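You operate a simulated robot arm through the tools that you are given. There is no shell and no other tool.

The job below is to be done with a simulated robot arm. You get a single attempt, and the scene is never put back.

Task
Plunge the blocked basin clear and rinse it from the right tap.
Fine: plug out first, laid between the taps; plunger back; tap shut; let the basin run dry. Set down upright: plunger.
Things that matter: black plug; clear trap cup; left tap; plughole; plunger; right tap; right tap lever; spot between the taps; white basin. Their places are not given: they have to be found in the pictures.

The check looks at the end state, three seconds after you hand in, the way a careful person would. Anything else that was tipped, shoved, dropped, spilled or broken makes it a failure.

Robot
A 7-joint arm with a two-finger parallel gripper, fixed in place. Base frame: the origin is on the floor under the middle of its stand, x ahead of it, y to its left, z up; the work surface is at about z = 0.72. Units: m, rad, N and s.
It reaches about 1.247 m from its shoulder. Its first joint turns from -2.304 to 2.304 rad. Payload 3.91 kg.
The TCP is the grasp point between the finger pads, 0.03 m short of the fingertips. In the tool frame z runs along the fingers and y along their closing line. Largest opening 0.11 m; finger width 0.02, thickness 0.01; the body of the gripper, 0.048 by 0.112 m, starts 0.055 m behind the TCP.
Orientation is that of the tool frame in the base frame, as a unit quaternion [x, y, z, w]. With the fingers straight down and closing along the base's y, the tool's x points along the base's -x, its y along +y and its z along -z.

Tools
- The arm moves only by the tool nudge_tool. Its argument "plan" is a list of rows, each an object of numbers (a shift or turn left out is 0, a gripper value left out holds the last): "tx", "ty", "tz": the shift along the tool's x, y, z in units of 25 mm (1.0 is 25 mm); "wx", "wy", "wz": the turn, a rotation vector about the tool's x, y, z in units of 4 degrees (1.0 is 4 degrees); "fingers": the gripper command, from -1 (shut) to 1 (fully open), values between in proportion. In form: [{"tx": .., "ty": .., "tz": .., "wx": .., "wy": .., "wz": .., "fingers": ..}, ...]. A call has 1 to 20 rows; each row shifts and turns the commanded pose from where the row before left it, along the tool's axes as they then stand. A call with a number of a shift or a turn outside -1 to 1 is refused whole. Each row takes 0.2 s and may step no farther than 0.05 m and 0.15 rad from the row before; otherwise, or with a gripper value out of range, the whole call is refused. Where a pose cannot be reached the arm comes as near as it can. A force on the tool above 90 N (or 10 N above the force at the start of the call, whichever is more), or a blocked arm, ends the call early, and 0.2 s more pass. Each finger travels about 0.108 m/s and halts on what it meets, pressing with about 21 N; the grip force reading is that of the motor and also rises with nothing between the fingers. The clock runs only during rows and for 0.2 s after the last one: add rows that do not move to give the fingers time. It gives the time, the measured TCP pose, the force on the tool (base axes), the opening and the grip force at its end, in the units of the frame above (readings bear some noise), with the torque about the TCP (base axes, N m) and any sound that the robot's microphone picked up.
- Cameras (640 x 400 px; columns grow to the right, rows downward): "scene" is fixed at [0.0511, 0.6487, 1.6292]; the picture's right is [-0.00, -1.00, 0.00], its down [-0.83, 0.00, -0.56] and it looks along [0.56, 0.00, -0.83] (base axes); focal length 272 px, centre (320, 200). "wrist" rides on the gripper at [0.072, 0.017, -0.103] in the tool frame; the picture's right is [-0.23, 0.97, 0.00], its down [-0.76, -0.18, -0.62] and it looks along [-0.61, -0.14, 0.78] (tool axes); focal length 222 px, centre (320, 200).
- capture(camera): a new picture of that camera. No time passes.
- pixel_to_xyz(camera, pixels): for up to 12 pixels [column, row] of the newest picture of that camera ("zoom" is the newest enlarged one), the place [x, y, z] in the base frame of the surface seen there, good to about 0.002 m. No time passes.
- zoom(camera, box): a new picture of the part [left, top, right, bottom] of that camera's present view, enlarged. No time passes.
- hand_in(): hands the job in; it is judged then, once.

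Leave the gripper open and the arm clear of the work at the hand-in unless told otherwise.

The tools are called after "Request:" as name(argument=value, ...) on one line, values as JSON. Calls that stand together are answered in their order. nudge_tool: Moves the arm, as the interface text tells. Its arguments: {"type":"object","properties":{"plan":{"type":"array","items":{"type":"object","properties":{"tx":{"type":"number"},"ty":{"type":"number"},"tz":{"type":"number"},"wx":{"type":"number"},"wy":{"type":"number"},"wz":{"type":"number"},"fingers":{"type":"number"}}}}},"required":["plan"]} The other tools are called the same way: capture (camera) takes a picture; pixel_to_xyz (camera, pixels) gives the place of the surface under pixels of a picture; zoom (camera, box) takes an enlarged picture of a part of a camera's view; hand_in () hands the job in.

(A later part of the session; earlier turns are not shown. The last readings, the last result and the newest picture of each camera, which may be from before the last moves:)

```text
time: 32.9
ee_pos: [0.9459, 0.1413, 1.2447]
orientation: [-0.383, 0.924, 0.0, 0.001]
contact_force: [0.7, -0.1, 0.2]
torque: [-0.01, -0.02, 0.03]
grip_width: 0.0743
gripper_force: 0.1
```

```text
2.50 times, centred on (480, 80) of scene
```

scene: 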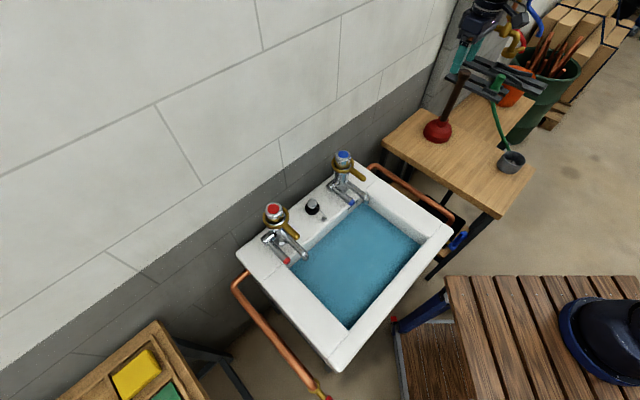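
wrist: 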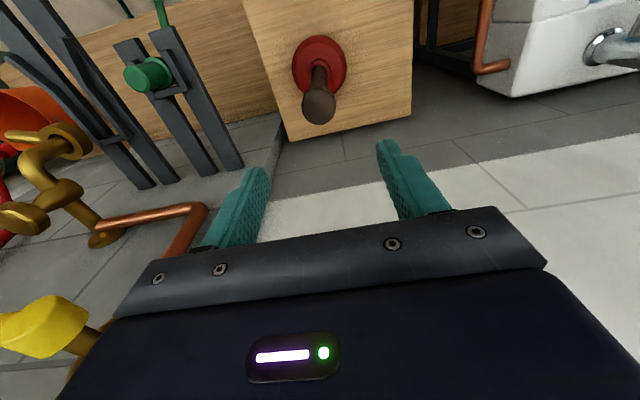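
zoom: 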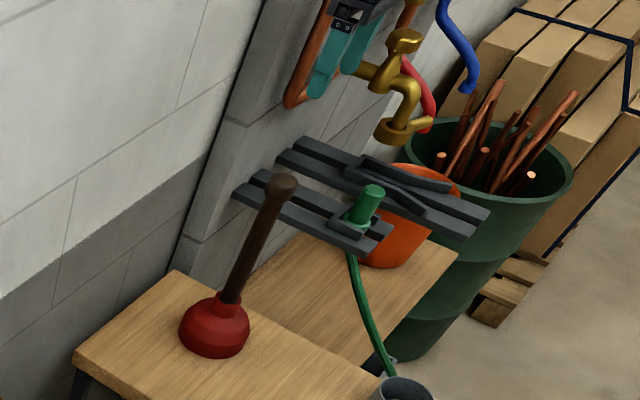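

There is brass/copper pipework on the wall pillar near the hand. I'll measure it and the plunger top before lowering.

Request:
pixel_to_xyz(camera="wrist", pixels=[[319, 105], [319, 80], [195, 215], [100, 220], [40, 330], [65, 190], [60, 140], [180, 250], [205, 150], [320, 120], [305, 104], [335, 104]])

Request:
zoom(camera="wrist", box=[240, 20, 400, 140])

```text
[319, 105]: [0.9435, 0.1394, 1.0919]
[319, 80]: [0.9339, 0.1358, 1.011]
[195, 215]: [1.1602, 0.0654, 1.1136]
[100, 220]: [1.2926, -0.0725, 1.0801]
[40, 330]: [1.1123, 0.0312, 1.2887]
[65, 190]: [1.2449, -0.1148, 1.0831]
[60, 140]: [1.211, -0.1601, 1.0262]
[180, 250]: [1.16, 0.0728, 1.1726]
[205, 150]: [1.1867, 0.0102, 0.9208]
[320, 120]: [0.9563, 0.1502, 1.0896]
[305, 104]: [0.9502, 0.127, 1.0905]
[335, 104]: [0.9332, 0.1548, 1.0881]
```

```text
3.33 times, centred on (320, 80) of wrist
```

zoom: 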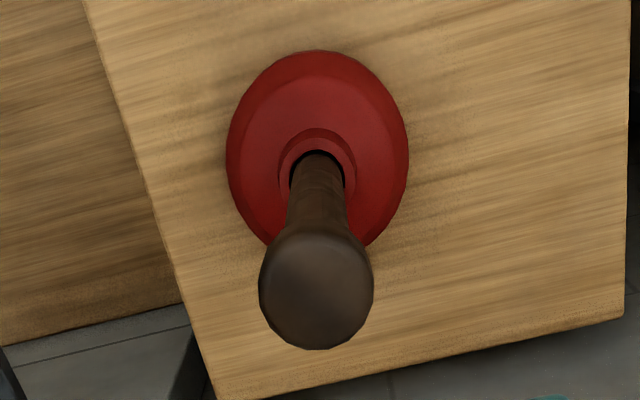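

Knob centre ≈ (0.945,0.1415), the fingers are centred on it. Lowering to TCP z≈1.041 so the top ends just short of the palm, then close.

Request:
nudge_tool(plan=[{"tz": 1}, {"tz": 1}, {"tz": 1}, {"tz": 1}, {"tz": 1}, {"tz": 1}, {"tz": 1}, {"tz": 0.6}, {"tz": 0.3}, {"tz": 0.2}, {}])

Request:
capture(camera="wrist")

```text
time: 35.3
ee_pos: [0.9453, 0.1429, 1.0429]
orientation: [-0.383, 0.924, 0.001, 0.002]
contact_force: [-0.8, -0.6, -0.4]
torque: [-0.01, 0.02, -0.01]
grip_width: 0.0742
gripper_force: 0.1
```

```text
taken
```

wrist: 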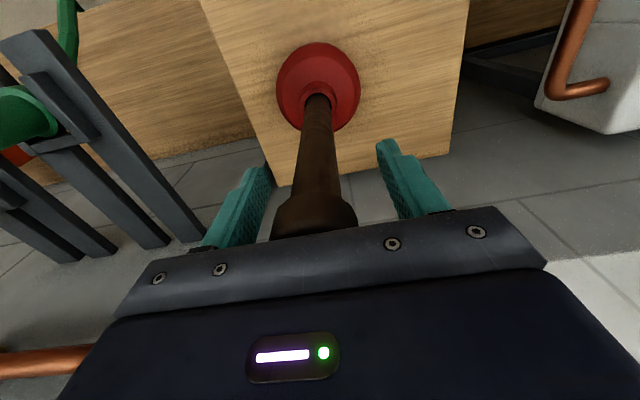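

Knob sits between the finger roots. Closing on it.

Request:
nudge_tool(plan=[{"fingers": -1}, {}, {}, {}])

Request:
capture(camera="wrist")

```text
time: 36.3
ee_pos: [0.9457, 0.1431, 1.0428]
orientation: [-0.383, 0.924, 0.0, 0.002]
contact_force: [0.2, -0.8, 0.9]
torque: [0.0, 0.01, 0.05]
grip_width: 0.039
gripper_force: 21.0
```

```text
taken
```

wrist: 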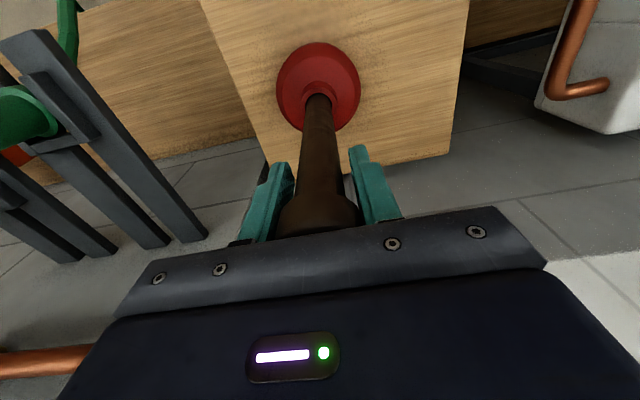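

Gripped at 0.039 m. Lifting gently and checking that the plunger comes along.

Request:
nudge_tool(plan=[{"tz": -0.3}, {"tz": -0.5}, {"tz": -0.8}, {"tz": -0.8}, {}])

Request:
capture(camera="wrist")

Request:
capture(camera="scene")

```text
time: 37.5
ee_pos: [0.9464, 0.1401, 1.1033]
orientation: [-0.384, 0.923, 0.0, 0.002]
contact_force: [-0.1, -0.4, -3.3]
torque: [0.01, 0.01, -0.02]
grip_width: 0.0391
gripper_force: 20.8
```

```text
taken
```

wrist: 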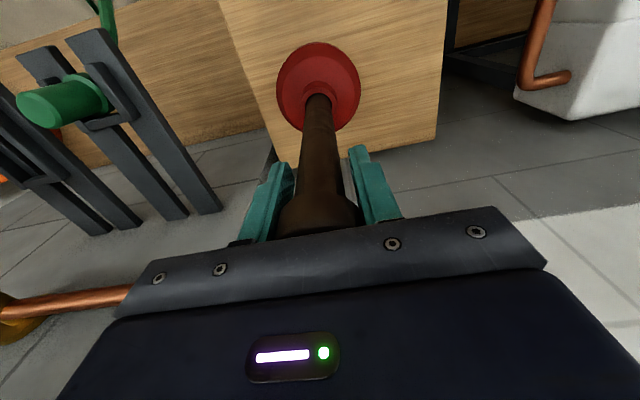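

```text
taken
```

scene: 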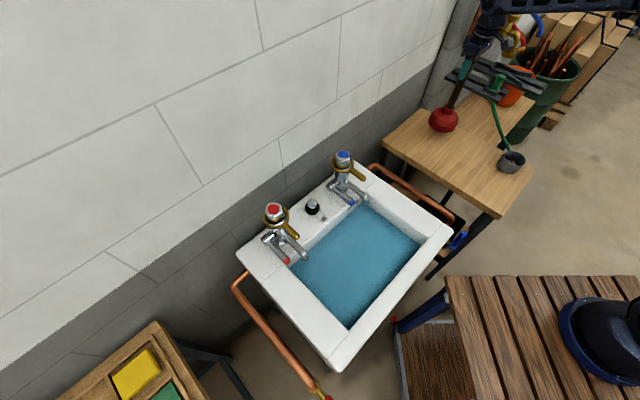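

The plunger hangs straight, cup bottom ≈0.243 m below the TCP. I'll rise to z≈1.2 and carry it toward the basin, away from the right tap.

Request:
nudge_tool(plan=[{"tz": -1}, {"tz": -1}, {"tz": -1, "ty": 0.5}, {"tz": -1, "ty": 0.7, "tx": 0.2}, {"ty": 1, "tx": 0.3}, {"ty": 1, "tx": 0.3}, {"ty": 1, "tx": 0.3}, {"ty": 1, "tx": 0.3}, {"ty": 1, "tx": 0.3}, {"ty": 1, "tx": 0.3}, {"ty": 1, "tx": 0.3}, {"ty": 1, "tx": 0.3}, {"ty": 1, "tx": 0.3}, {"ty": 1, "tx": 0.3}, {"ty": 1, "tx": 0.3}, {"ty": 1, "tx": 0.3}, {"ty": 1, "tx": 0.3}, {"ty": 1, "tx": 0.3}, {"ty": 0.5}, {}])

Request:
capture(camera="scene")

```text
time: 41.7
ee_pos: [0.5896, 0.3412, 1.2023]
orientation: [-0.382, 0.924, 0.001, 0.001]
contact_force: [0.0, 0.0, -2.5]
torque: [0.0, 0.0, 0.02]
grip_width: 0.039
gripper_force: 21.3
```

```text
taken
```

scene: 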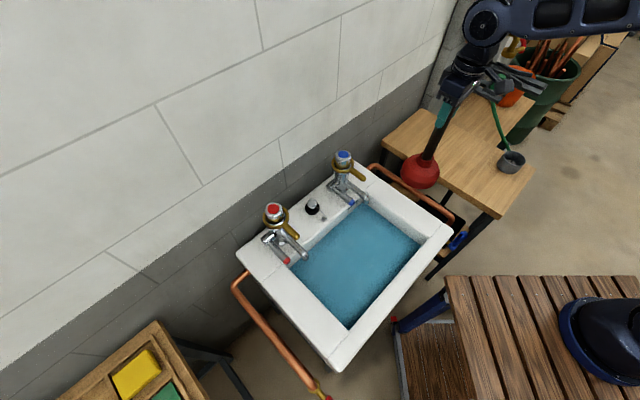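

On track. Continuing to above the plughole estimate (0.388,0.527).

Request:
nudge_tool(plan=[{"ty": 1, "tx": 0.05}, {"ty": 1, "tx": 0.05}, {"ty": 1, "tx": 0.05}, {"ty": 1, "tx": 0.05}, {"ty": 1, "tx": 0.05}, {"ty": 1, "tx": 0.05}, {"ty": 1, "tx": 0.05}, {"ty": 1, "tx": 0.05}, {"ty": 1, "tx": 0.05}, {"ty": 1}, {"ty": 0.6}, {"ty": 0.36}, {}, {}])

Request:
capture(camera="wrist")

Request:
capture(camera="scene")

```text
time: 44.7
ee_pos: [0.388, 0.5275, 1.2033]
orientation: [-0.382, 0.924, 0.001, 0.002]
contact_force: [0.6, -0.6, -1.8]
torque: [0.0, -0.02, -0.01]
grip_width: 0.0389
gripper_force: 20.7
```

```text
taken
```

wrist: 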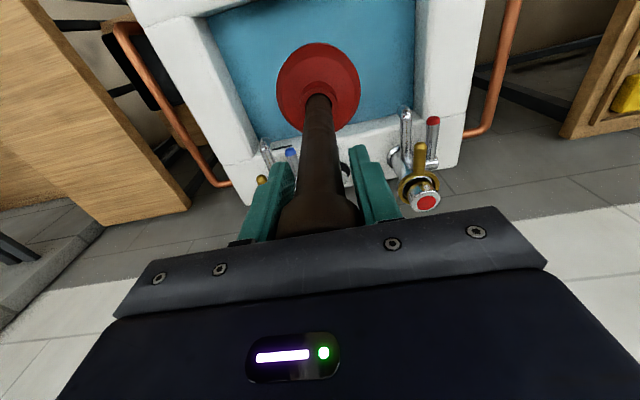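

```text
taken
```

scene: 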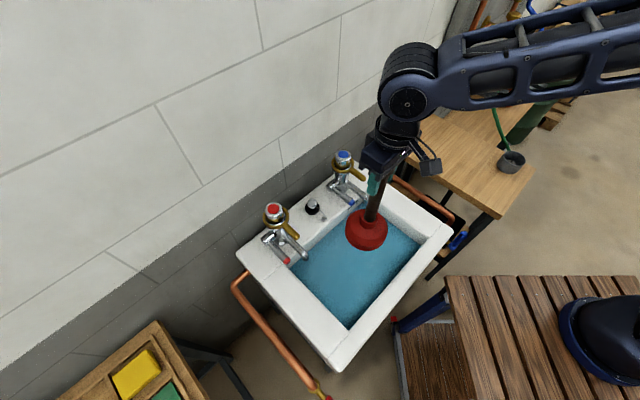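

The cup hangs above the water at the plughole spot. Lowering to just into the water, then slowly to the bottom.

Request:
nudge_tool(plan=[{"tz": 1}, {"tz": 1}, {"tz": 1}, {"tz": 1}, {"tz": 1}, {"tz": 1}, {"tz": 0.8}, {"tz": 0.4}, {"tz": 0.4}, {"tz": 0.4}, {"tz": 0.4}, {"tz": 0.3}])

Request:
capture(camera="wrist")

```text
time: 47.3
ee_pos: [0.3884, 0.5295, 0.9849]
orientation: [-0.383, 0.924, 0.0, 0.001]
contact_force: [-0.1, -0.8, -2.5]
torque: [0.03, 0.0, -0.02]
grip_width: 0.0391
gripper_force: 20.9
```

```text
taken
```

wrist: 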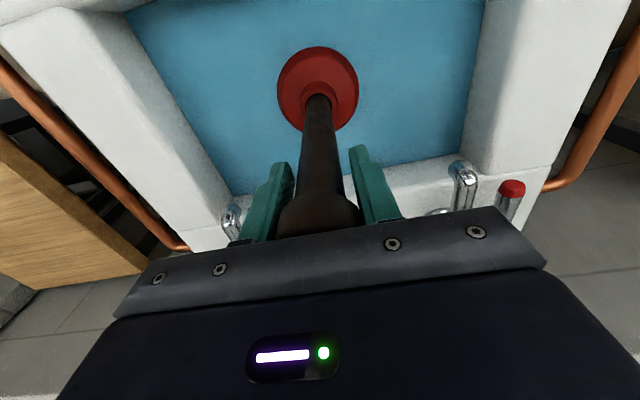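

Continuing down in small steps until the cup meets the bottom.

Request:
nudge_tool(plan=[{"tz": 0.2}, {"tz": 0.2}, {"tz": 0.15}, {"tz": 0.15}, {}])

```text
time: 48.5
ee_pos: [0.3889, 0.5285, 0.9668]
orientation: [-0.382, 0.924, 0.001, 0.002]
contact_force: [-0.2, 0.4, -2.1]
torque: [-0.02, 0.01, -0.03]
grip_width: 0.0391
gripper_force: 21.2
```

Request:
nudge_tool(plan=[{"tz": 0.15}, {"tz": 0.15}, {"tz": 0.15}, {}])

```text
time: 49.5
ee_pos: [0.3883, 0.5285, 0.956]
orientation: [-0.382, 0.924, 0.002, 0.003]
contact_force: [0.3, -1.3, 3.3]
torque: [0.17, 0.04, -0.03]
grip_width: 0.039
gripper_force: 20.8
```

The cup has just met the bottom (force turned upward). I'll push in small increments and read force and any sound.

Request:
nudge_tool(plan=[{"tz": 0.15}, {"tz": 0.15}, {"tz": 0.15}])

```text
time: 50.3
ee_pos: [0.3882, 0.5288, 0.9437]
orientation: [-0.383, 0.924, 0.0, 0.001]
contact_force: [2.5, -1.6, 9.4]
torque: [0.2, 0.04, -0.02]
grip_width: 0.039
gripper_force: 21.0
```

The cup yields like a spring (≈0.5 N/mm). Push further in steps.

Request:
nudge_tool(plan=[{"tz": 0.2}, {"tz": 0.2}, {"tz": 0.2}])

Request:
capture(camera="wrist")

```text
time: 51.1
ee_pos: [0.3901, 0.5285, 0.9318]
orientation: [-0.382, 0.924, 0.003, 0.003]
contact_force: [7.7, -8.9, 49.4]
torque: [0.07, 0.12, -0.05]
grip_width: 0.0391
gripper_force: 21.0
```

```text
taken
```

wrist: 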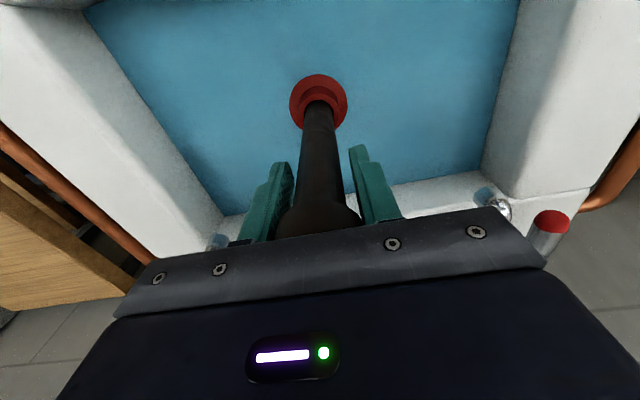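

Firm resistance of 49 N at TCP z=0.932: the cup is fully pressed. Now pumping strokes of ~24 mm up and down.

Request:
nudge_tool(plan=[{"tz": -0.9}, {"tz": 0.9}, {"tz": -0.9}, {"tz": 0.9}, {"tz": -0.9}, {"tz": 0.9}, {"tz": -0.9}, {"tz": 0.9}, {"tz": -0.9}])

Request:
capture(camera="wrist")

Request:
capture(camera="scene")

```text
time: 53.1
ee_pos: [0.3886, 0.5284, 0.9513]
orientation: [-0.382, 0.924, 0.001, 0.002]
contact_force: [-0.3, 0.0, 2.5]
torque: [0.12, 0.18, 0.0]
grip_width: 0.0389
gripper_force: 20.6
```

```text
taken
```

wrist: 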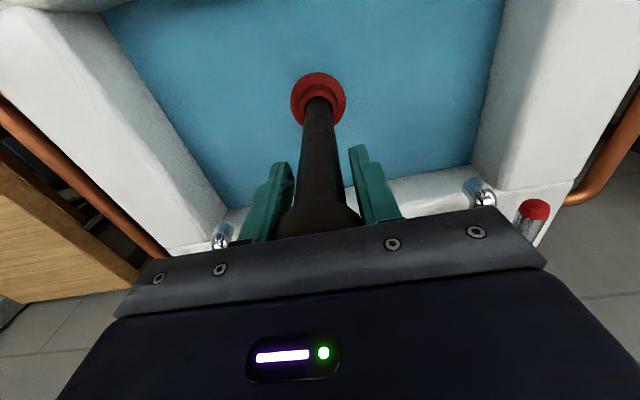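

```text
taken
```

scene: 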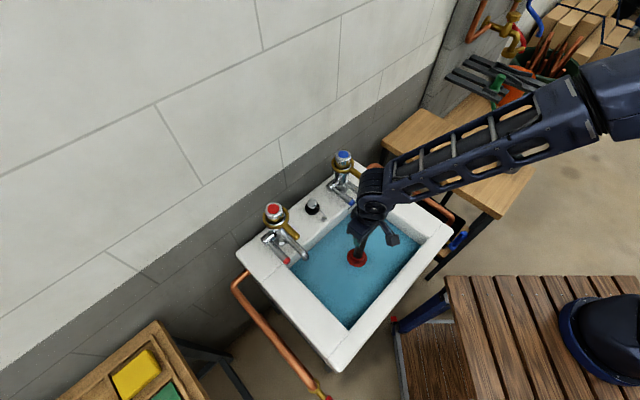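

No sound reported. I'll check the water level and then try fuller, slower strokes.

Request:
pixel_to_xyz(camera="wrist", pixels=[[250, 60], [400, 60], [420, 120], [240, 120], [318, 80], [300, 100], [340, 100]])

Request:
zoom(camera="wrist", box=[260, 40, 380, 140])

```text
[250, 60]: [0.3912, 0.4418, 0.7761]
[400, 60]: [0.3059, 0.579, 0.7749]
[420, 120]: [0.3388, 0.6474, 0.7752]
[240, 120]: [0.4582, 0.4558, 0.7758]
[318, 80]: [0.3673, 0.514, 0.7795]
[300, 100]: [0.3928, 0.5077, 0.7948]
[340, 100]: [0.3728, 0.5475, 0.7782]
```

```text
4.00 times, centred on (320, 90) of wrist
```

zoom: 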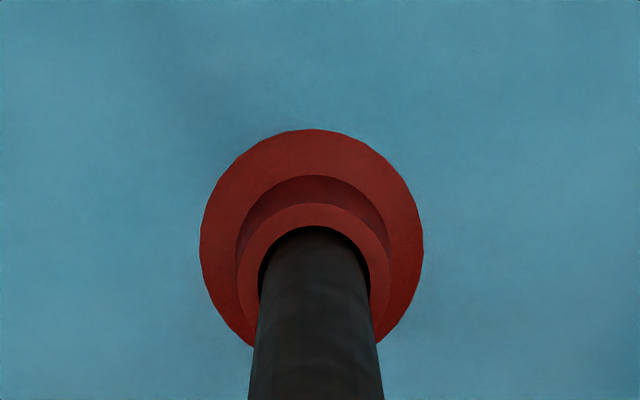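

Water still at 0.775. Trying slower, fuller strokes with a short hold at the bottom.

Request:
nudge_tool(plan=[{"tz": 0.5}, {"tz": 0.5}, {}, {"tz": -0.6}, {"tz": -0.6}, {"tz": 0.6}, {"tz": 0.6}, {}, {"tz": -0.6}, {"tz": -0.6}, {"tz": 0.6}, {"tz": 0.6}, {}])

```text
time: 55.9
ee_pos: [0.3916, 0.5314, 0.9322]
orientation: [-0.382, 0.924, 0.005, 0.008]
contact_force: [1.7, -7.5, 37.4]
torque: [0.33, -0.21, -0.05]
grip_width: 0.0388
gripper_force: 20.2
stopped in row 13: the force on the tool passed its limit at 94 N (the readings are from after the stop); the commanded pose is now the measured one
```

Good force was reached (94 N at the end). Checking the water level and the view.

Request:
capture(camera="wrist")

Request:
pixel_to_xyz(camera="wrist", pixels=[[250, 60], [400, 60], [420, 120], [240, 120]])

Request:
zoom(camera="scene", box=[260, 160, 460, 320])

```text
taken
```

wrist: 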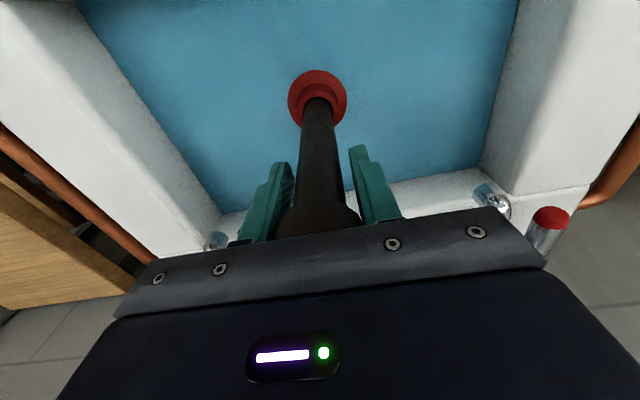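

```text
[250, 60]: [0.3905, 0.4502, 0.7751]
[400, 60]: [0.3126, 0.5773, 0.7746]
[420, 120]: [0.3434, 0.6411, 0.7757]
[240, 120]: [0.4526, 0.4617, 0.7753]
```

```text
2.50 times, centred on (360, 240) of scene
```

zoom: 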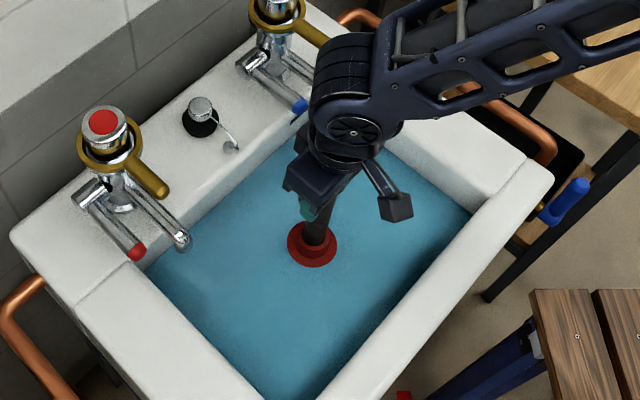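

Water is unchanged so far. The cup is centred on the plughole; I'll do a longer series of full strokes (30 mm, releasing the cup completely between).

Request:
nudge_tool(plan=[{"tz": -1}, {"tz": -0.3}, {"tz": 1}, {"tz": 0.3}, {"tz": -1}, {"tz": -0.3}, {"tz": 1}, {"tz": 0.3}, {"tz": -1}, {"tz": -0.3}, {"tz": 1}, {"tz": 0.3}, {"tz": -1}, {"tz": -0.3}, {"tz": 1}, {"tz": 0.3}, {"tz": -1}, {"tz": -0.3}, {"tz": 1}, {"tz": 0.3}])

Request:
capture(camera="wrist")

Request:
pixel_to_xyz(camera="wrist", pixels=[[250, 60], [400, 60], [420, 120], [240, 120]])

```text
time: 60.0
ee_pos: [0.3898, 0.5306, 0.9332]
orientation: [-0.383, 0.924, 0.004, 0.006]
contact_force: [0.0, -9.0, 39.6]
torque: [0.23, -0.02, 0.03]
grip_width: 0.039
gripper_force: 21.1
```

```text
taken
```

wrist: 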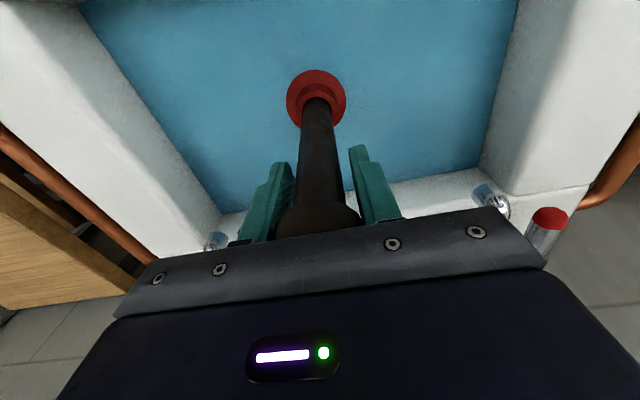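

```text
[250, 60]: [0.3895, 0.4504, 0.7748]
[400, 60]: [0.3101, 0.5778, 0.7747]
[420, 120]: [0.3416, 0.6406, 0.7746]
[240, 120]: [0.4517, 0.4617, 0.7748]
```

Level is still 0.775, but the cup itself covers the hole. I'll lift the plunger off the bottom by 5 cm, wait a moment and see whether the level falls.

Request:
nudge_tool(plan=[{"tz": -0.6}, {"tz": -0.6}, {"tz": -0.6}, {"tz": -0.6}, {}, {}, {}, {}, {}])

Request:
capture(camera="wrist")

Request:
pixel_to_xyz(camera="wrist", pixels=[[250, 60], [400, 60], [420, 120], [240, 120]])

```text
time: 62.0
ee_pos: [0.3904, 0.5292, 0.9889]
orientation: [-0.382, 0.924, 0.003, 0.006]
contact_force: [-0.6, 0.9, -2.3]
torque: [0.01, 0.02, 0.0]
grip_width: 0.0391
gripper_force: 20.9
```

```text
taken
```

wrist: 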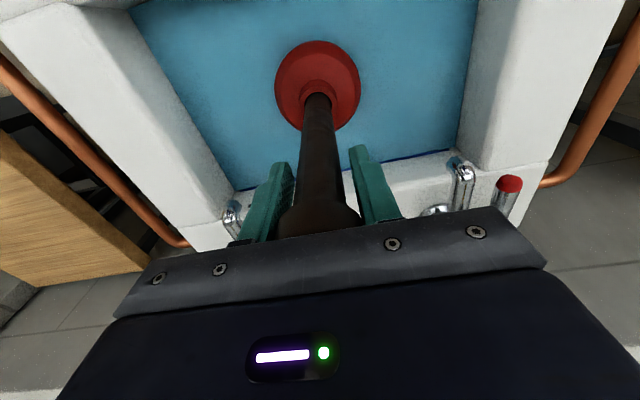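

```text
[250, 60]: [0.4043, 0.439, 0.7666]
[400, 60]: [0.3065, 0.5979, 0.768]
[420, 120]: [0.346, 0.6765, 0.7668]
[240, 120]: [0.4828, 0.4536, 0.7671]
```

The level has dropped to 0.767: it seems to be draining. I'll raise the plunger out of the water and wait to confirm.

Request:
nudge_tool(plan=[{"tz": -0.6}, {"tz": -0.6}, {"tz": -0.6}, {}, {}, {}, {}, {}, {}, {}])

Request:
capture(camera="wrist")

Request:
pixel_to_xyz(camera="wrist", pixels=[[250, 60], [400, 60], [410, 120], [240, 120]])

```text
time: 64.2
ee_pos: [0.3886, 0.5272, 1.0357]
orientation: [-0.382, 0.924, 0.002, 0.006]
contact_force: [-0.3, 0.1, -3.0]
torque: [0.0, -0.03, -0.01]
grip_width: 0.039
gripper_force: 21.4
```

```text
taken
```

wrist: 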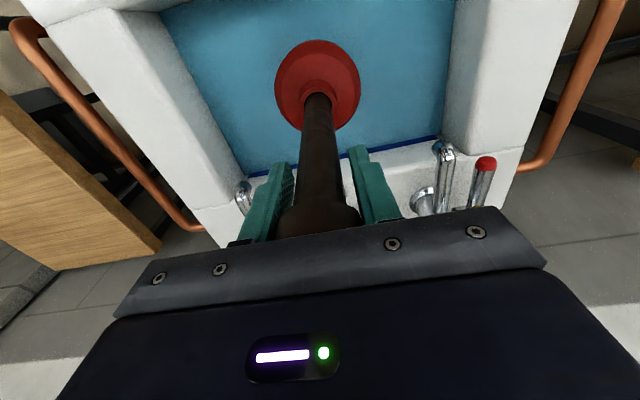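

```text
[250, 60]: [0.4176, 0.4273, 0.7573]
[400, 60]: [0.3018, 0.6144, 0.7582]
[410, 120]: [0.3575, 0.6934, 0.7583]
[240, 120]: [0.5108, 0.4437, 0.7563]
```

It is draining (0.757 now), so the blockage is cleared. The tool picked up a 0.7° lean from the stop; I'll correct that, rise to z≈1.2 and carry the plunger back toward the table.

Request:
nudge_tool(plan=[{"tz": -1, "wy": 0.18}, {"tz": -1}, {"tz": -1}, {"tz": -1}, {"tz": -1}, {"tz": -1}, {"tz": -0.6}, {"ty": -1}, {"ty": -1, "tx": -0.2}, {"ty": -1, "tx": -0.2}, {"ty": -1, "tx": -0.2}, {"ty": -1, "tx": -0.2}, {"ty": -1, "tx": -0.2}, {"ty": -1, "tx": -0.2}, {"ty": -1, "tx": -0.2}, {"ty": -1, "tx": -0.2}, {"ty": -1, "tx": -0.2}, {"ty": -1, "tx": -0.2}, {"ty": -1, "tx": -0.2}])

Request:
capture(camera="scene")

```text
time: 68.2
ee_pos: [0.6406, 0.355, 1.2002]
orientation: [-0.382, 0.924, 0.001, 0.0]
contact_force: [-0.4, 0.7, -2.4]
torque: [0.02, 0.0, 0.0]
grip_width: 0.039
gripper_force: 21.0
```

```text
taken
```

scene: 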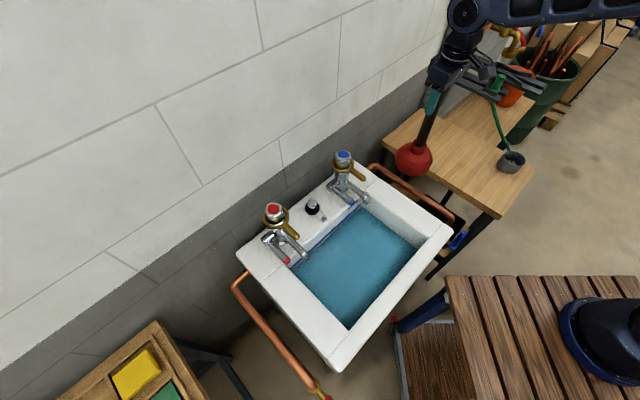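

Orientation is straight again. Continuing to above the plunger's original spot (0.9455,0.142).

Request:
nudge_tool(plan=[{"ty": -1, "tx": -0.2}, {"ty": -1, "tx": -0.2}, {"ty": -1, "tx": -0.2}, {"ty": -1, "tx": -0.2}, {"ty": -1, "tx": -0.2}, {"ty": -1, "tx": -0.2}, {"ty": -1, "tx": -0.2}, {"ty": -1, "tx": -0.2}, {"ty": -1, "tx": -0.2}, {"ty": -1, "tx": -0.2}, {"ty": -1, "tx": -0.2}, {"ty": -1, "tx": -0.2}, {"ty": -1, "tx": -0.2}, {"ty": -1}, {"ty": -0.65}, {}, {}])

Request:
capture(camera="wrist")

```text
time: 71.8
ee_pos: [0.9457, 0.1424, 1.196]
orientation: [-0.382, 0.924, 0.001, -0.001]
contact_force: [-0.1, 0.1, -2.1]
torque: [-0.01, 0.0, 0.02]
grip_width: 0.0388
gripper_force: 20.8
```

```text
taken
```

wrist: 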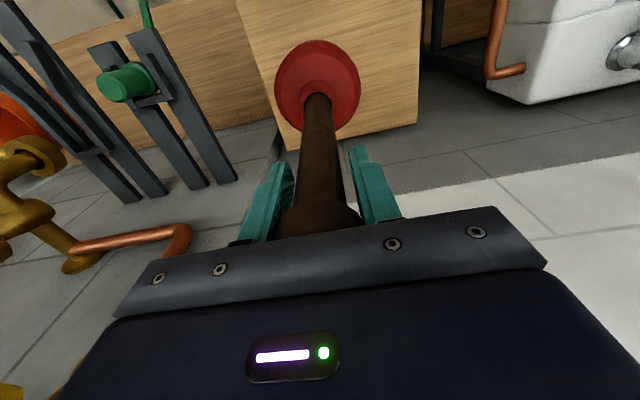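

Right above its spot. Lowering, slowly for the last centimetres.

Request:
nudge_tool(plan=[{"tz": 1}, {"tz": 1}, {"tz": 1}, {"tz": 1}, {"tz": 0.8}, {"tz": 0.4}, {"tz": 0.2}, {"tz": 0.2}, {}])

```text
time: 73.8
ee_pos: [0.9461, 0.1407, 1.058]
orientation: [-0.382, 0.924, 0.001, 0.0]
contact_force: [-0.6, -0.3, -1.9]
torque: [0.0, -0.01, 0.0]
grip_width: 0.0391
gripper_force: 21.5
```

Request:
nudge_tool(plan=[{"tz": 0.15}, {"tz": 0.15}, {"tz": 0.1}, {"tz": 0.1}, {}])

```text
time: 75.0
ee_pos: [0.9453, 0.1419, 1.0453]
orientation: [-0.382, 0.924, 0.001, 0.0]
contact_force: [0.3, -0.1, -2.1]
torque: [0.0, 0.0, 0.03]
grip_width: 0.0389
gripper_force: 21.1
```

Request:
nudge_tool(plan=[{"tz": 0.08}, {"tz": 0.08}, {}])

```text
time: 75.8
ee_pos: [0.9444, 0.1416, 1.0418]
orientation: [-0.381, 0.924, 0.0, 0.0]
contact_force: [-0.2, -0.8, -3.2]
torque: [0.0, 0.0, 0.01]
grip_width: 0.0389
gripper_force: 20.9
```

Not touching yet; going on in ~2 mm steps.

Request:
nudge_tool(plan=[{"tz": 0.08}, {"tz": 0.08}, {}])

```text
time: 76.7
ee_pos: [0.9456, 0.1408, 1.0374]
orientation: [-0.381, 0.924, 0.001, 0.0]
contact_force: [-0.2, -0.8, -0.3]
torque: [0.04, 0.13, 0.06]
grip_width: 0.039
gripper_force: 20.3
```

Weight is now taken by the table (−0.3 N). One more small step, then open wide and look.

Request:
nudge_tool(plan=[{"tz": 0.05}, {}, {"fingers": -0.2}, {"fingers": 0.35}, {}, {}])

Request:
capture(camera="wrist")

```text
time: 78.0
ee_pos: [0.9447, 0.1425, 1.0355]
orientation: [-0.382, 0.924, 0.001, -0.001]
contact_force: [0.5, -0.9, 1.3]
torque: [0.04, -0.01, 0.03]
grip_width: 0.0744
gripper_force: 0.2
```

```text
taken
```

wrist: 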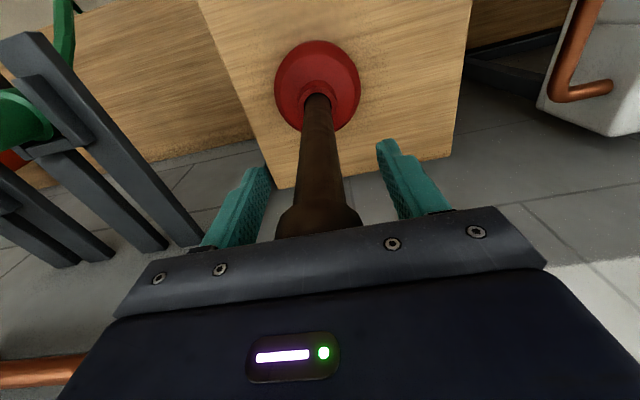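

Released and the plunger stands. I'll rise straight up, slowly at first.

Request:
nudge_tool(plan=[{"tz": -0.3}, {"tz": -0.5}, {"tz": -0.8}, {"tz": -1}, {"tz": -1}, {"tz": -1}, {"tz": -1}, {"tz": -1}, {"tz": -1}, {"tz": -1}])

Request:
capture(camera="wrist")

Request:
capture(camera="scene")

```text
time: 80.2
ee_pos: [0.9472, 0.1421, 1.251]
orientation: [-0.382, 0.924, 0.001, -0.001]
contact_force: [0.1, -0.3, 0.8]
torque: [0.01, 0.01, 0.0]
grip_width: 0.0744
gripper_force: 0.0
```

```text
taken
```

wrist: 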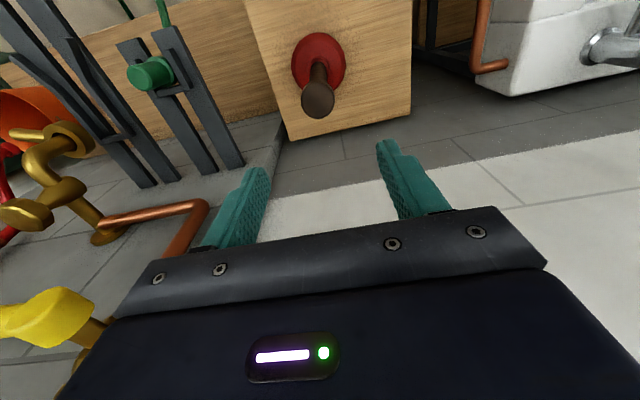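

```text
taken
```

scene: 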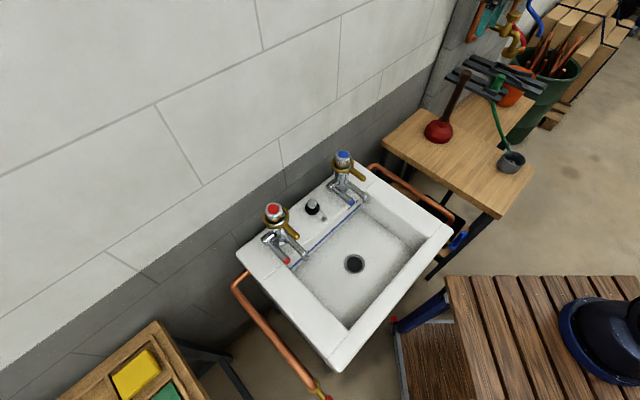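

The basin has emptied and the plunger stands in its place. I'll zoom on the basin and on the right tap.

Request:
zoom(camera="scene", box=[260, 180, 450, 320])

Request:
pixel_to_xyz(camera="scene", pixels=[[354, 264], [345, 258], [370, 245], [330, 290], [330, 240], [358, 208], [312, 205], [313, 215], [350, 300], [400, 250]])

Request:
zoom(camera="scene", box=[300, 140, 400, 220])

```text
2.86 times, centred on (355, 250) of scene
```

zoom: 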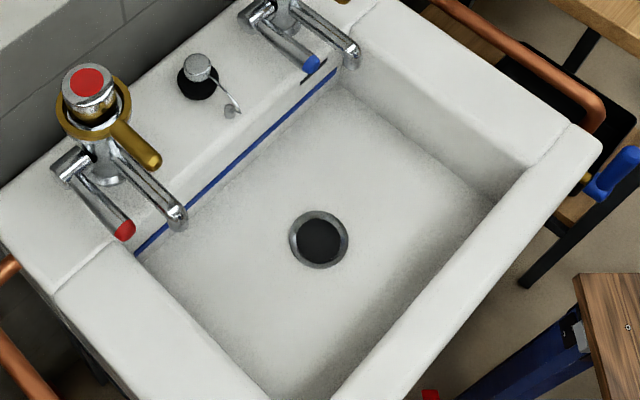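

```text
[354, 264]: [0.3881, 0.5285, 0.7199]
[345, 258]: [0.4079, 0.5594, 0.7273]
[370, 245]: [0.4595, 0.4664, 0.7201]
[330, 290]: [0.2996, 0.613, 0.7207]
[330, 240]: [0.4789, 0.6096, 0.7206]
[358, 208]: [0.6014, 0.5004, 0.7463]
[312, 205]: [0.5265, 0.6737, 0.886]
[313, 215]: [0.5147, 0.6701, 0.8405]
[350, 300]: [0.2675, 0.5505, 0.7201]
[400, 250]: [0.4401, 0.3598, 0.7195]
```

```text
5.00 times, centred on (350, 180) of scene
```

zoom: 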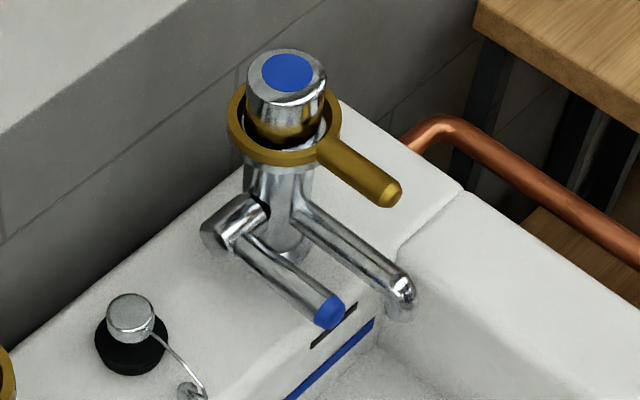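

The basin is empty; plughole at (0.388,0.5285,0.72). Now the right tap. I'll bring the wrist camera in front of the right tap to see which part is its lever.

Request:
nudge_tool(plan=[{"ty": 1, "tx": 0.25}, {"ty": 1, "tx": 0.25}, {"ty": 1, "tx": 0.25}, {"ty": 1, "tx": 0.25}, {"ty": 1, "tx": 0.25}, {"ty": 1, "tx": 0.25}, {"ty": 1, "tx": 0.25}, {"ty": 1, "tx": 0.25}, {"ty": 1, "tx": 0.25}, {"ty": 1, "tx": 0.25}, {"ty": 1, "tx": 0.25}, {"ty": 1, "tx": 0.25}, {"ty": 1, "tx": 0.25}, {"ty": 1, "tx": 0.25}, {"ty": 1, "tx": 0.25}, {"ty": 1, "tx": 0.25}, {"ty": 1, "tx": 0.25}, {"ty": 1, "tx": 0.2}, {"ty": 1}, {"ty": 1}])

Request:
nudge_tool(plan=[{"ty": 1, "tz": 1}, {"ty": 1, "tz": 1}, {"ty": 0.8, "tz": 1}, {"tz": 1}, {"tz": 0.5}, {}])

Request:
capture(camera="wrist")

```text
time: 84.5
ee_pos: [0.5144, 0.4146, 1.2541]
orientation: [-0.382, 0.924, 0.001, 0.0]
contact_force: [0.0, 0.3, 0.0]
torque: [0.02, -0.01, 0.02]
grip_width: 0.0745
gripper_force: 0.0
```

```text
time: 85.8
ee_pos: [0.4655, 0.4675, 1.143]
orientation: [-0.382, 0.924, 0.002, 0.001]
contact_force: [1.0, 0.6, -0.2]
torque: [0.0, 0.01, 0.0]
grip_width: 0.0744
gripper_force: 0.0
```

```text
taken
```

wrist: 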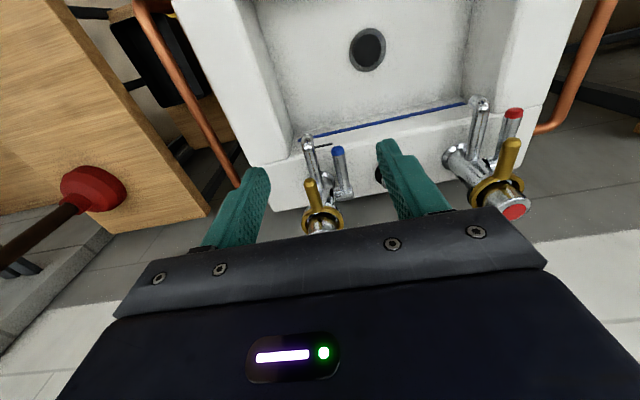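

Request:
zoom(camera="wrist", box=[270, 110, 390, 235])

Request:
zoom(camera="wrist", box=[420, 80, 560, 230])

```text
3.20 times, centred on (330, 172) of wrist
```

zoom: 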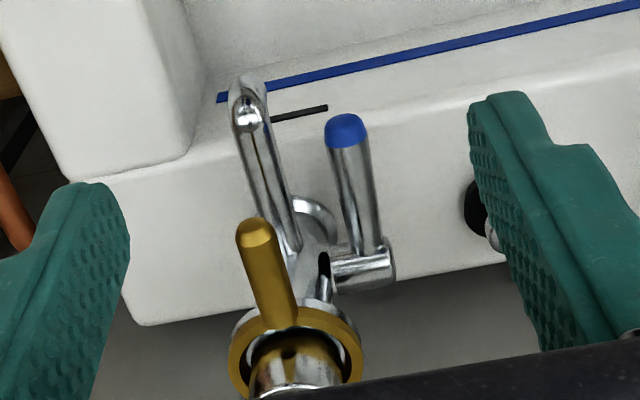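

```text
2.67 times, centred on (490, 155) of wrist
```

zoom: 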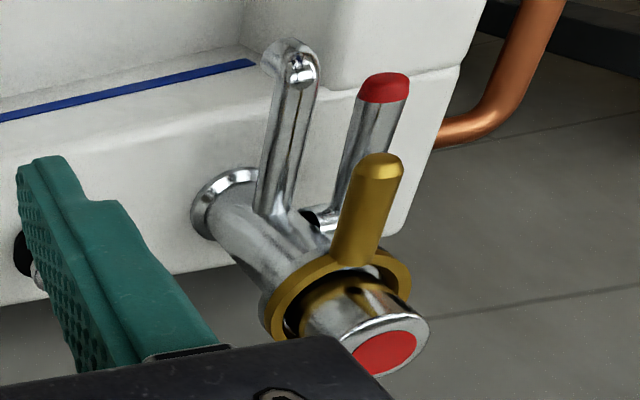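

I'll measure the blue-tipped lever's edges and the gold handle with the latest zoomed wrist view.

Request:
zoom(camera="wrist", box=[270, 110, 390, 235])

Request:
pixel_to_xyz(camera="zoom", pixels=[[345, 118], [345, 138], [332, 138], [360, 138], [345, 165], [355, 200], [365, 240], [345, 268], [385, 270], [250, 110], [270, 180], [256, 235]])

```text
3.20 times, centred on (330, 172) of wrist
```

zoom: 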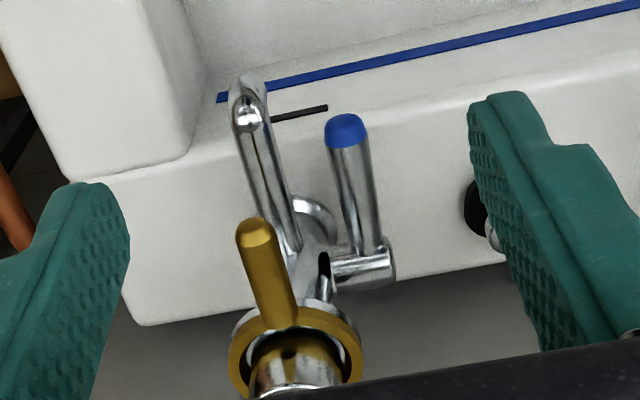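

```text
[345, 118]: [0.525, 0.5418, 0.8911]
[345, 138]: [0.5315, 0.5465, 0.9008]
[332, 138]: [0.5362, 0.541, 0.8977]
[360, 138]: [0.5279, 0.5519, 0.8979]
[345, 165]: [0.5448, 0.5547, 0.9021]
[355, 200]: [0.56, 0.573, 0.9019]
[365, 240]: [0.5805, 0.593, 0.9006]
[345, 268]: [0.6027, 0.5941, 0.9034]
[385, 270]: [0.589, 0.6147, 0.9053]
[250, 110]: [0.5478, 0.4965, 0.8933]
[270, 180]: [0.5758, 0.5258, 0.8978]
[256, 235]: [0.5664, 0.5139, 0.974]
```

I'll back off a little toward the front and tilt the tool toward horizontal (pointing at the wall), which gives the wrist camera a frontal view of the taps.

Request:
nudge_tool(plan=[{"tx": 1}, {"tx": 1}, {"tx": 0.8}, {"wy": -1}, {"wy": -1}, {"wy": -1}, {"wy": -1}, {"wy": -1}, {"wy": -1}, {"wy": -1}, {"wy": -1}, {"wy": -1}, {"wy": -1}, {"wy": -1}, {}])

Request:
capture(camera="wrist")

Request:
capture(camera="scene")

```text
time: 89.0
ee_pos: [0.4158, 0.4193, 1.1423]
orientation: [-0.354, 0.856, 0.145, 0.347]
contact_force: [-1.2, 0.0, 0.4]
torque: [-0.01, 0.04, 0.01]
grip_width: 0.0741
gripper_force: 0.0
```

```text
taken
```

wrist: 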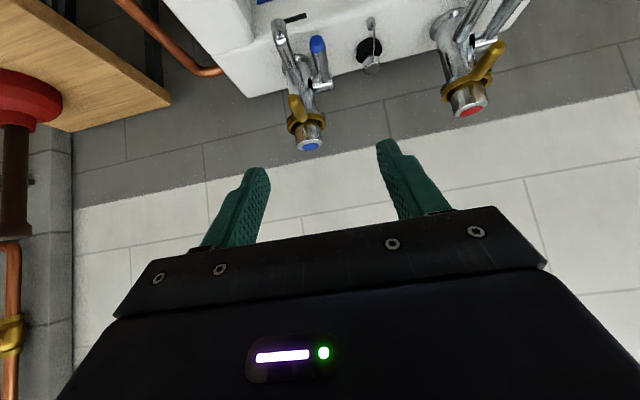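

```text
taken
```

scene: 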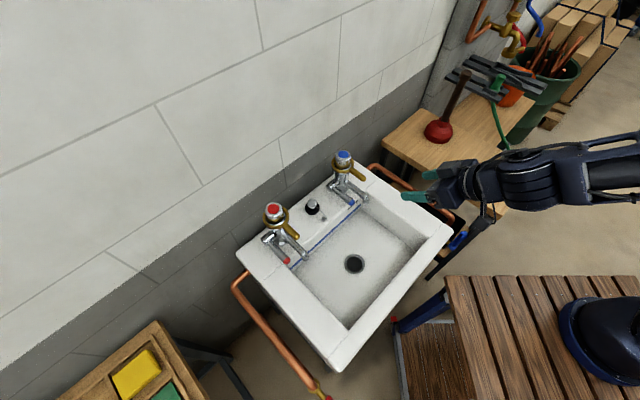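

Request:
zoom(camera="wrist", box=[250, 10, 350, 160])

Request:
zoom(camera="wrist", box=[410, 0, 530, 130])

```text
2.67 times, centred on (300, 85) of wrist
```

zoom: 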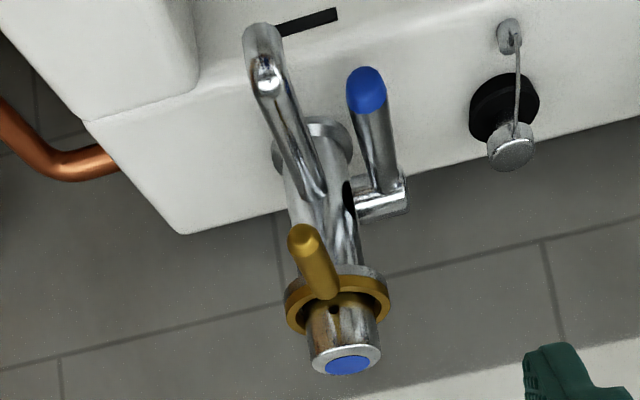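

```text
3.08 times, centred on (470, 65) of wrist
```

zoom: 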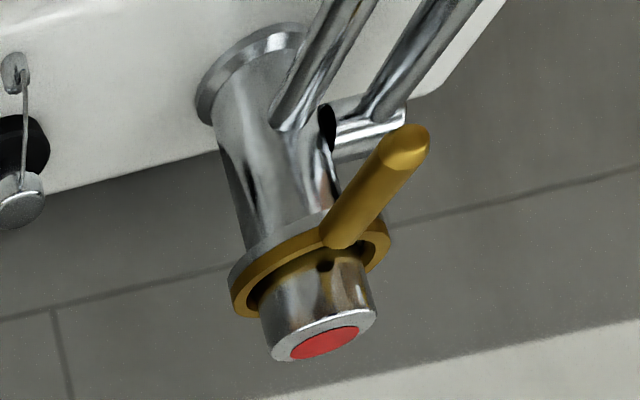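

The side stub with the blue-tipped chrome lever looks hinged about the stub; the gold collar sits on a shoulder. I'll first try lifting the blue-tipped lever gently from below. Tilting further (to about 70° from vertical) and closing the fingers to form a rod.

Request:
nudge_tool(plan=[{"wy": -1, "fingers": -1}, {"wy": -1}, {"wy": -1}, {"wy": -1}, {"wy": -1}, {"wy": -1}, {"wy": -0.5}, {}, {}])

Request:
capture(camera="wrist")

Request:
capture(camera="scene")

```text
time: 91.0
ee_pos: [0.4154, 0.4177, 1.1412]
orientation: [-0.312, 0.758, 0.219, 0.529]
contact_force: [0.3, -0.1, -0.4]
torque: [0.01, -0.01, 0.02]
grip_width: 0.0
gripper_force: 21.4
```

```text
taken
```

wrist: 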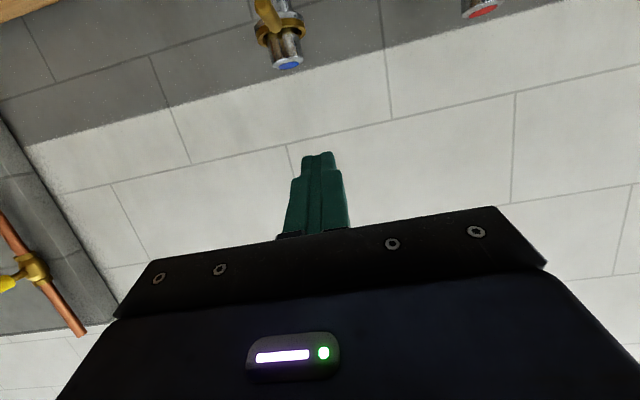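

```text
taken
```

scene: 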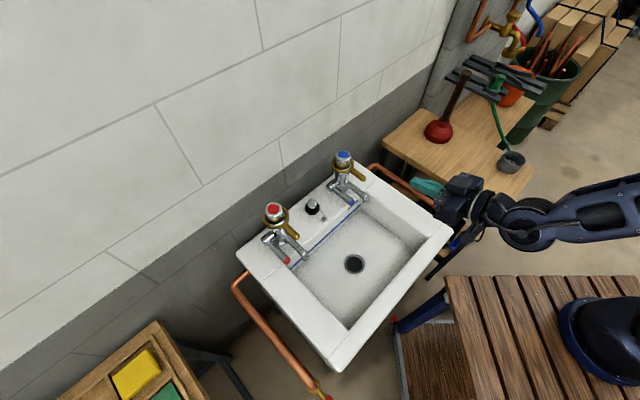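

Tool points at the wall, 20° below horizontal. Now moving down and forward to just in front of the blue-tipped lever, in two stages.

Request:
nudge_tool(plan=[{"tx": 0.855, "tz": 0.807, "ty": 0.032}, {"tx": 0.855, "tz": 0.807, "ty": 0.032}, {"tx": 0.855, "tz": 0.807, "ty": 0.032}, {"tx": 0.855, "tz": 0.807, "ty": 0.032}, {"tx": 0.855, "tz": 0.807, "ty": 0.032}, {"tx": 0.855, "tz": 0.807, "ty": 0.032}, {"tx": 0.855, "tz": 0.807, "ty": 0.032}, {}])

Request:
capture(camera="wrist")

Request:
capture(camera="scene")

```text
time: 92.8
ee_pos: [0.47, 0.4809, 0.9546]
orientation: [-0.312, 0.758, 0.219, 0.53]
contact_force: [-0.9, -0.5, -0.4]
torque: [-0.02, 0.02, -0.02]
grip_width: 0.0001
gripper_force: 20.8
```

```text
taken
```

wrist: 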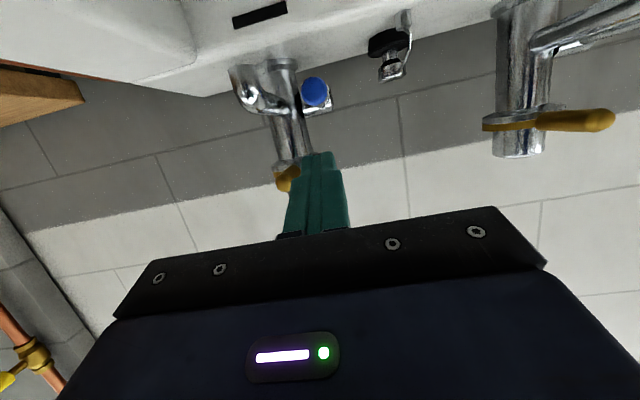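

```text
taken
```

scene: 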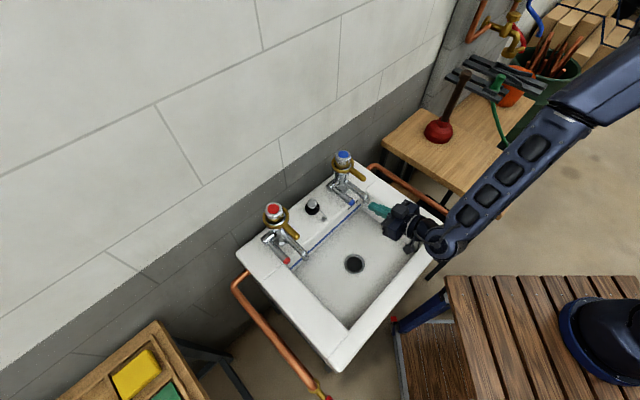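

Lined up in front of the tap (blue tip at wrist (315,92)). Continuing down to z≈0.871, still in front of the lever tip.

Request:
nudge_tool(plan=[{"tx": 0.7, "tz": 0.6, "ty": 0.07}, {"tx": 0.7, "tz": 0.6}, {"tx": 0.7, "tz": 0.6}, {"tx": 0.59, "tz": 0.58}, {}])

Request:
capture(camera="wrist")

Request:
zoom(camera="scene", box=[300, 140, 480, 280])

```text
time: 94.0
ee_pos: [0.4904, 0.5044, 0.8693]
orientation: [-0.313, 0.757, 0.221, 0.53]
contact_force: [-0.1, 0.2, 0.3]
torque: [-0.01, 0.02, 0.03]
grip_width: 0.0
gripper_force: 21.0
```

```text
taken
```

wrist: 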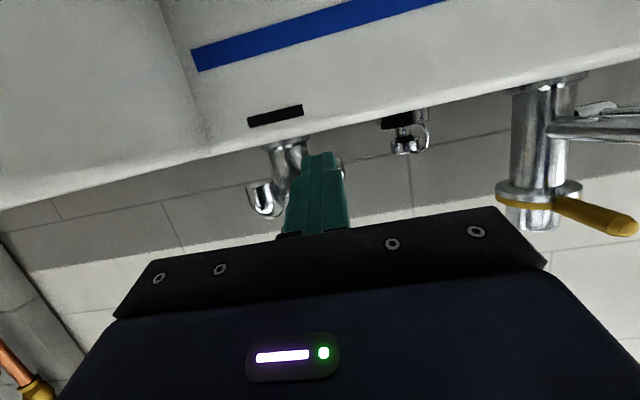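

```text
2.86 times, centred on (390, 210) of scene
```

zoom: 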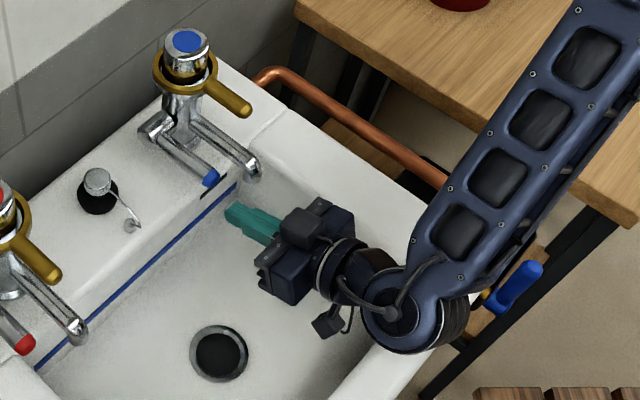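

Rod is aligned with the lever. Sliding forward underneath the lever, 4 small rows, watching force.

Request:
nudge_tool(plan=[{"tx": -0.15, "tz": 0.54}, {"tx": -0.17, "tz": 0.54}, {"tx": -0.18, "tz": 0.54}, {"tx": -0.18, "tz": 0.54}, {}])

Request:
zoom(camera="scene", box=[300, 140, 420, 230])

Request:
capture(camera="wrist")

```text
time: 95.2
ee_pos: [0.5306, 0.5455, 0.8655]
orientation: [-0.313, 0.757, 0.22, 0.53]
contact_force: [-0.9, 0.0, -0.4]
torque: [0.03, -0.02, 0.08]
grip_width: 0.0
gripper_force: 20.9
```

```text
4.44 times, centred on (360, 185) of scene
```

zoom: 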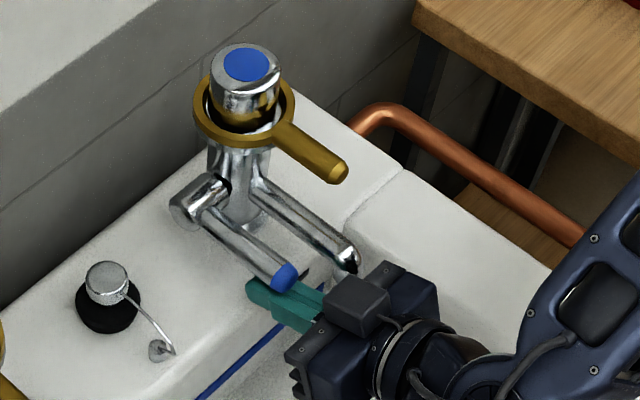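

```text
taken
```

wrist: 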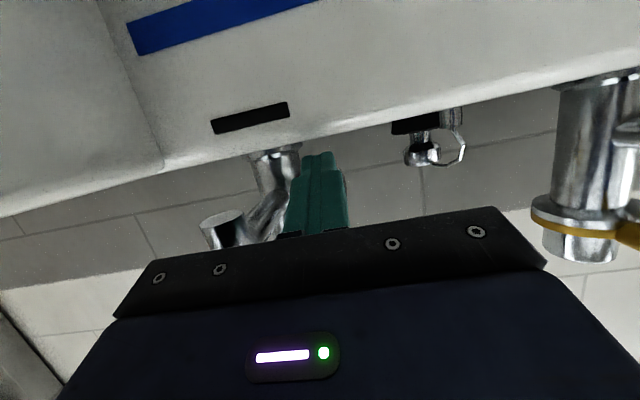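

The rod is under the lever tip with no contact. Lifting in 3 mm steps, reading force.

Request:
nudge_tool(plan=[{"tx": -0.113, "tz": -0.041}, {"tx": -0.113, "tz": -0.041}, {}])

```text
time: 96.0
ee_pos: [0.5309, 0.5452, 0.8721]
orientation: [-0.312, 0.757, 0.219, 0.53]
contact_force: [-0.3, -1.1, -1.1]
torque: [-0.02, 0.0, -0.01]
grip_width: 0.0
gripper_force: 21.0
```

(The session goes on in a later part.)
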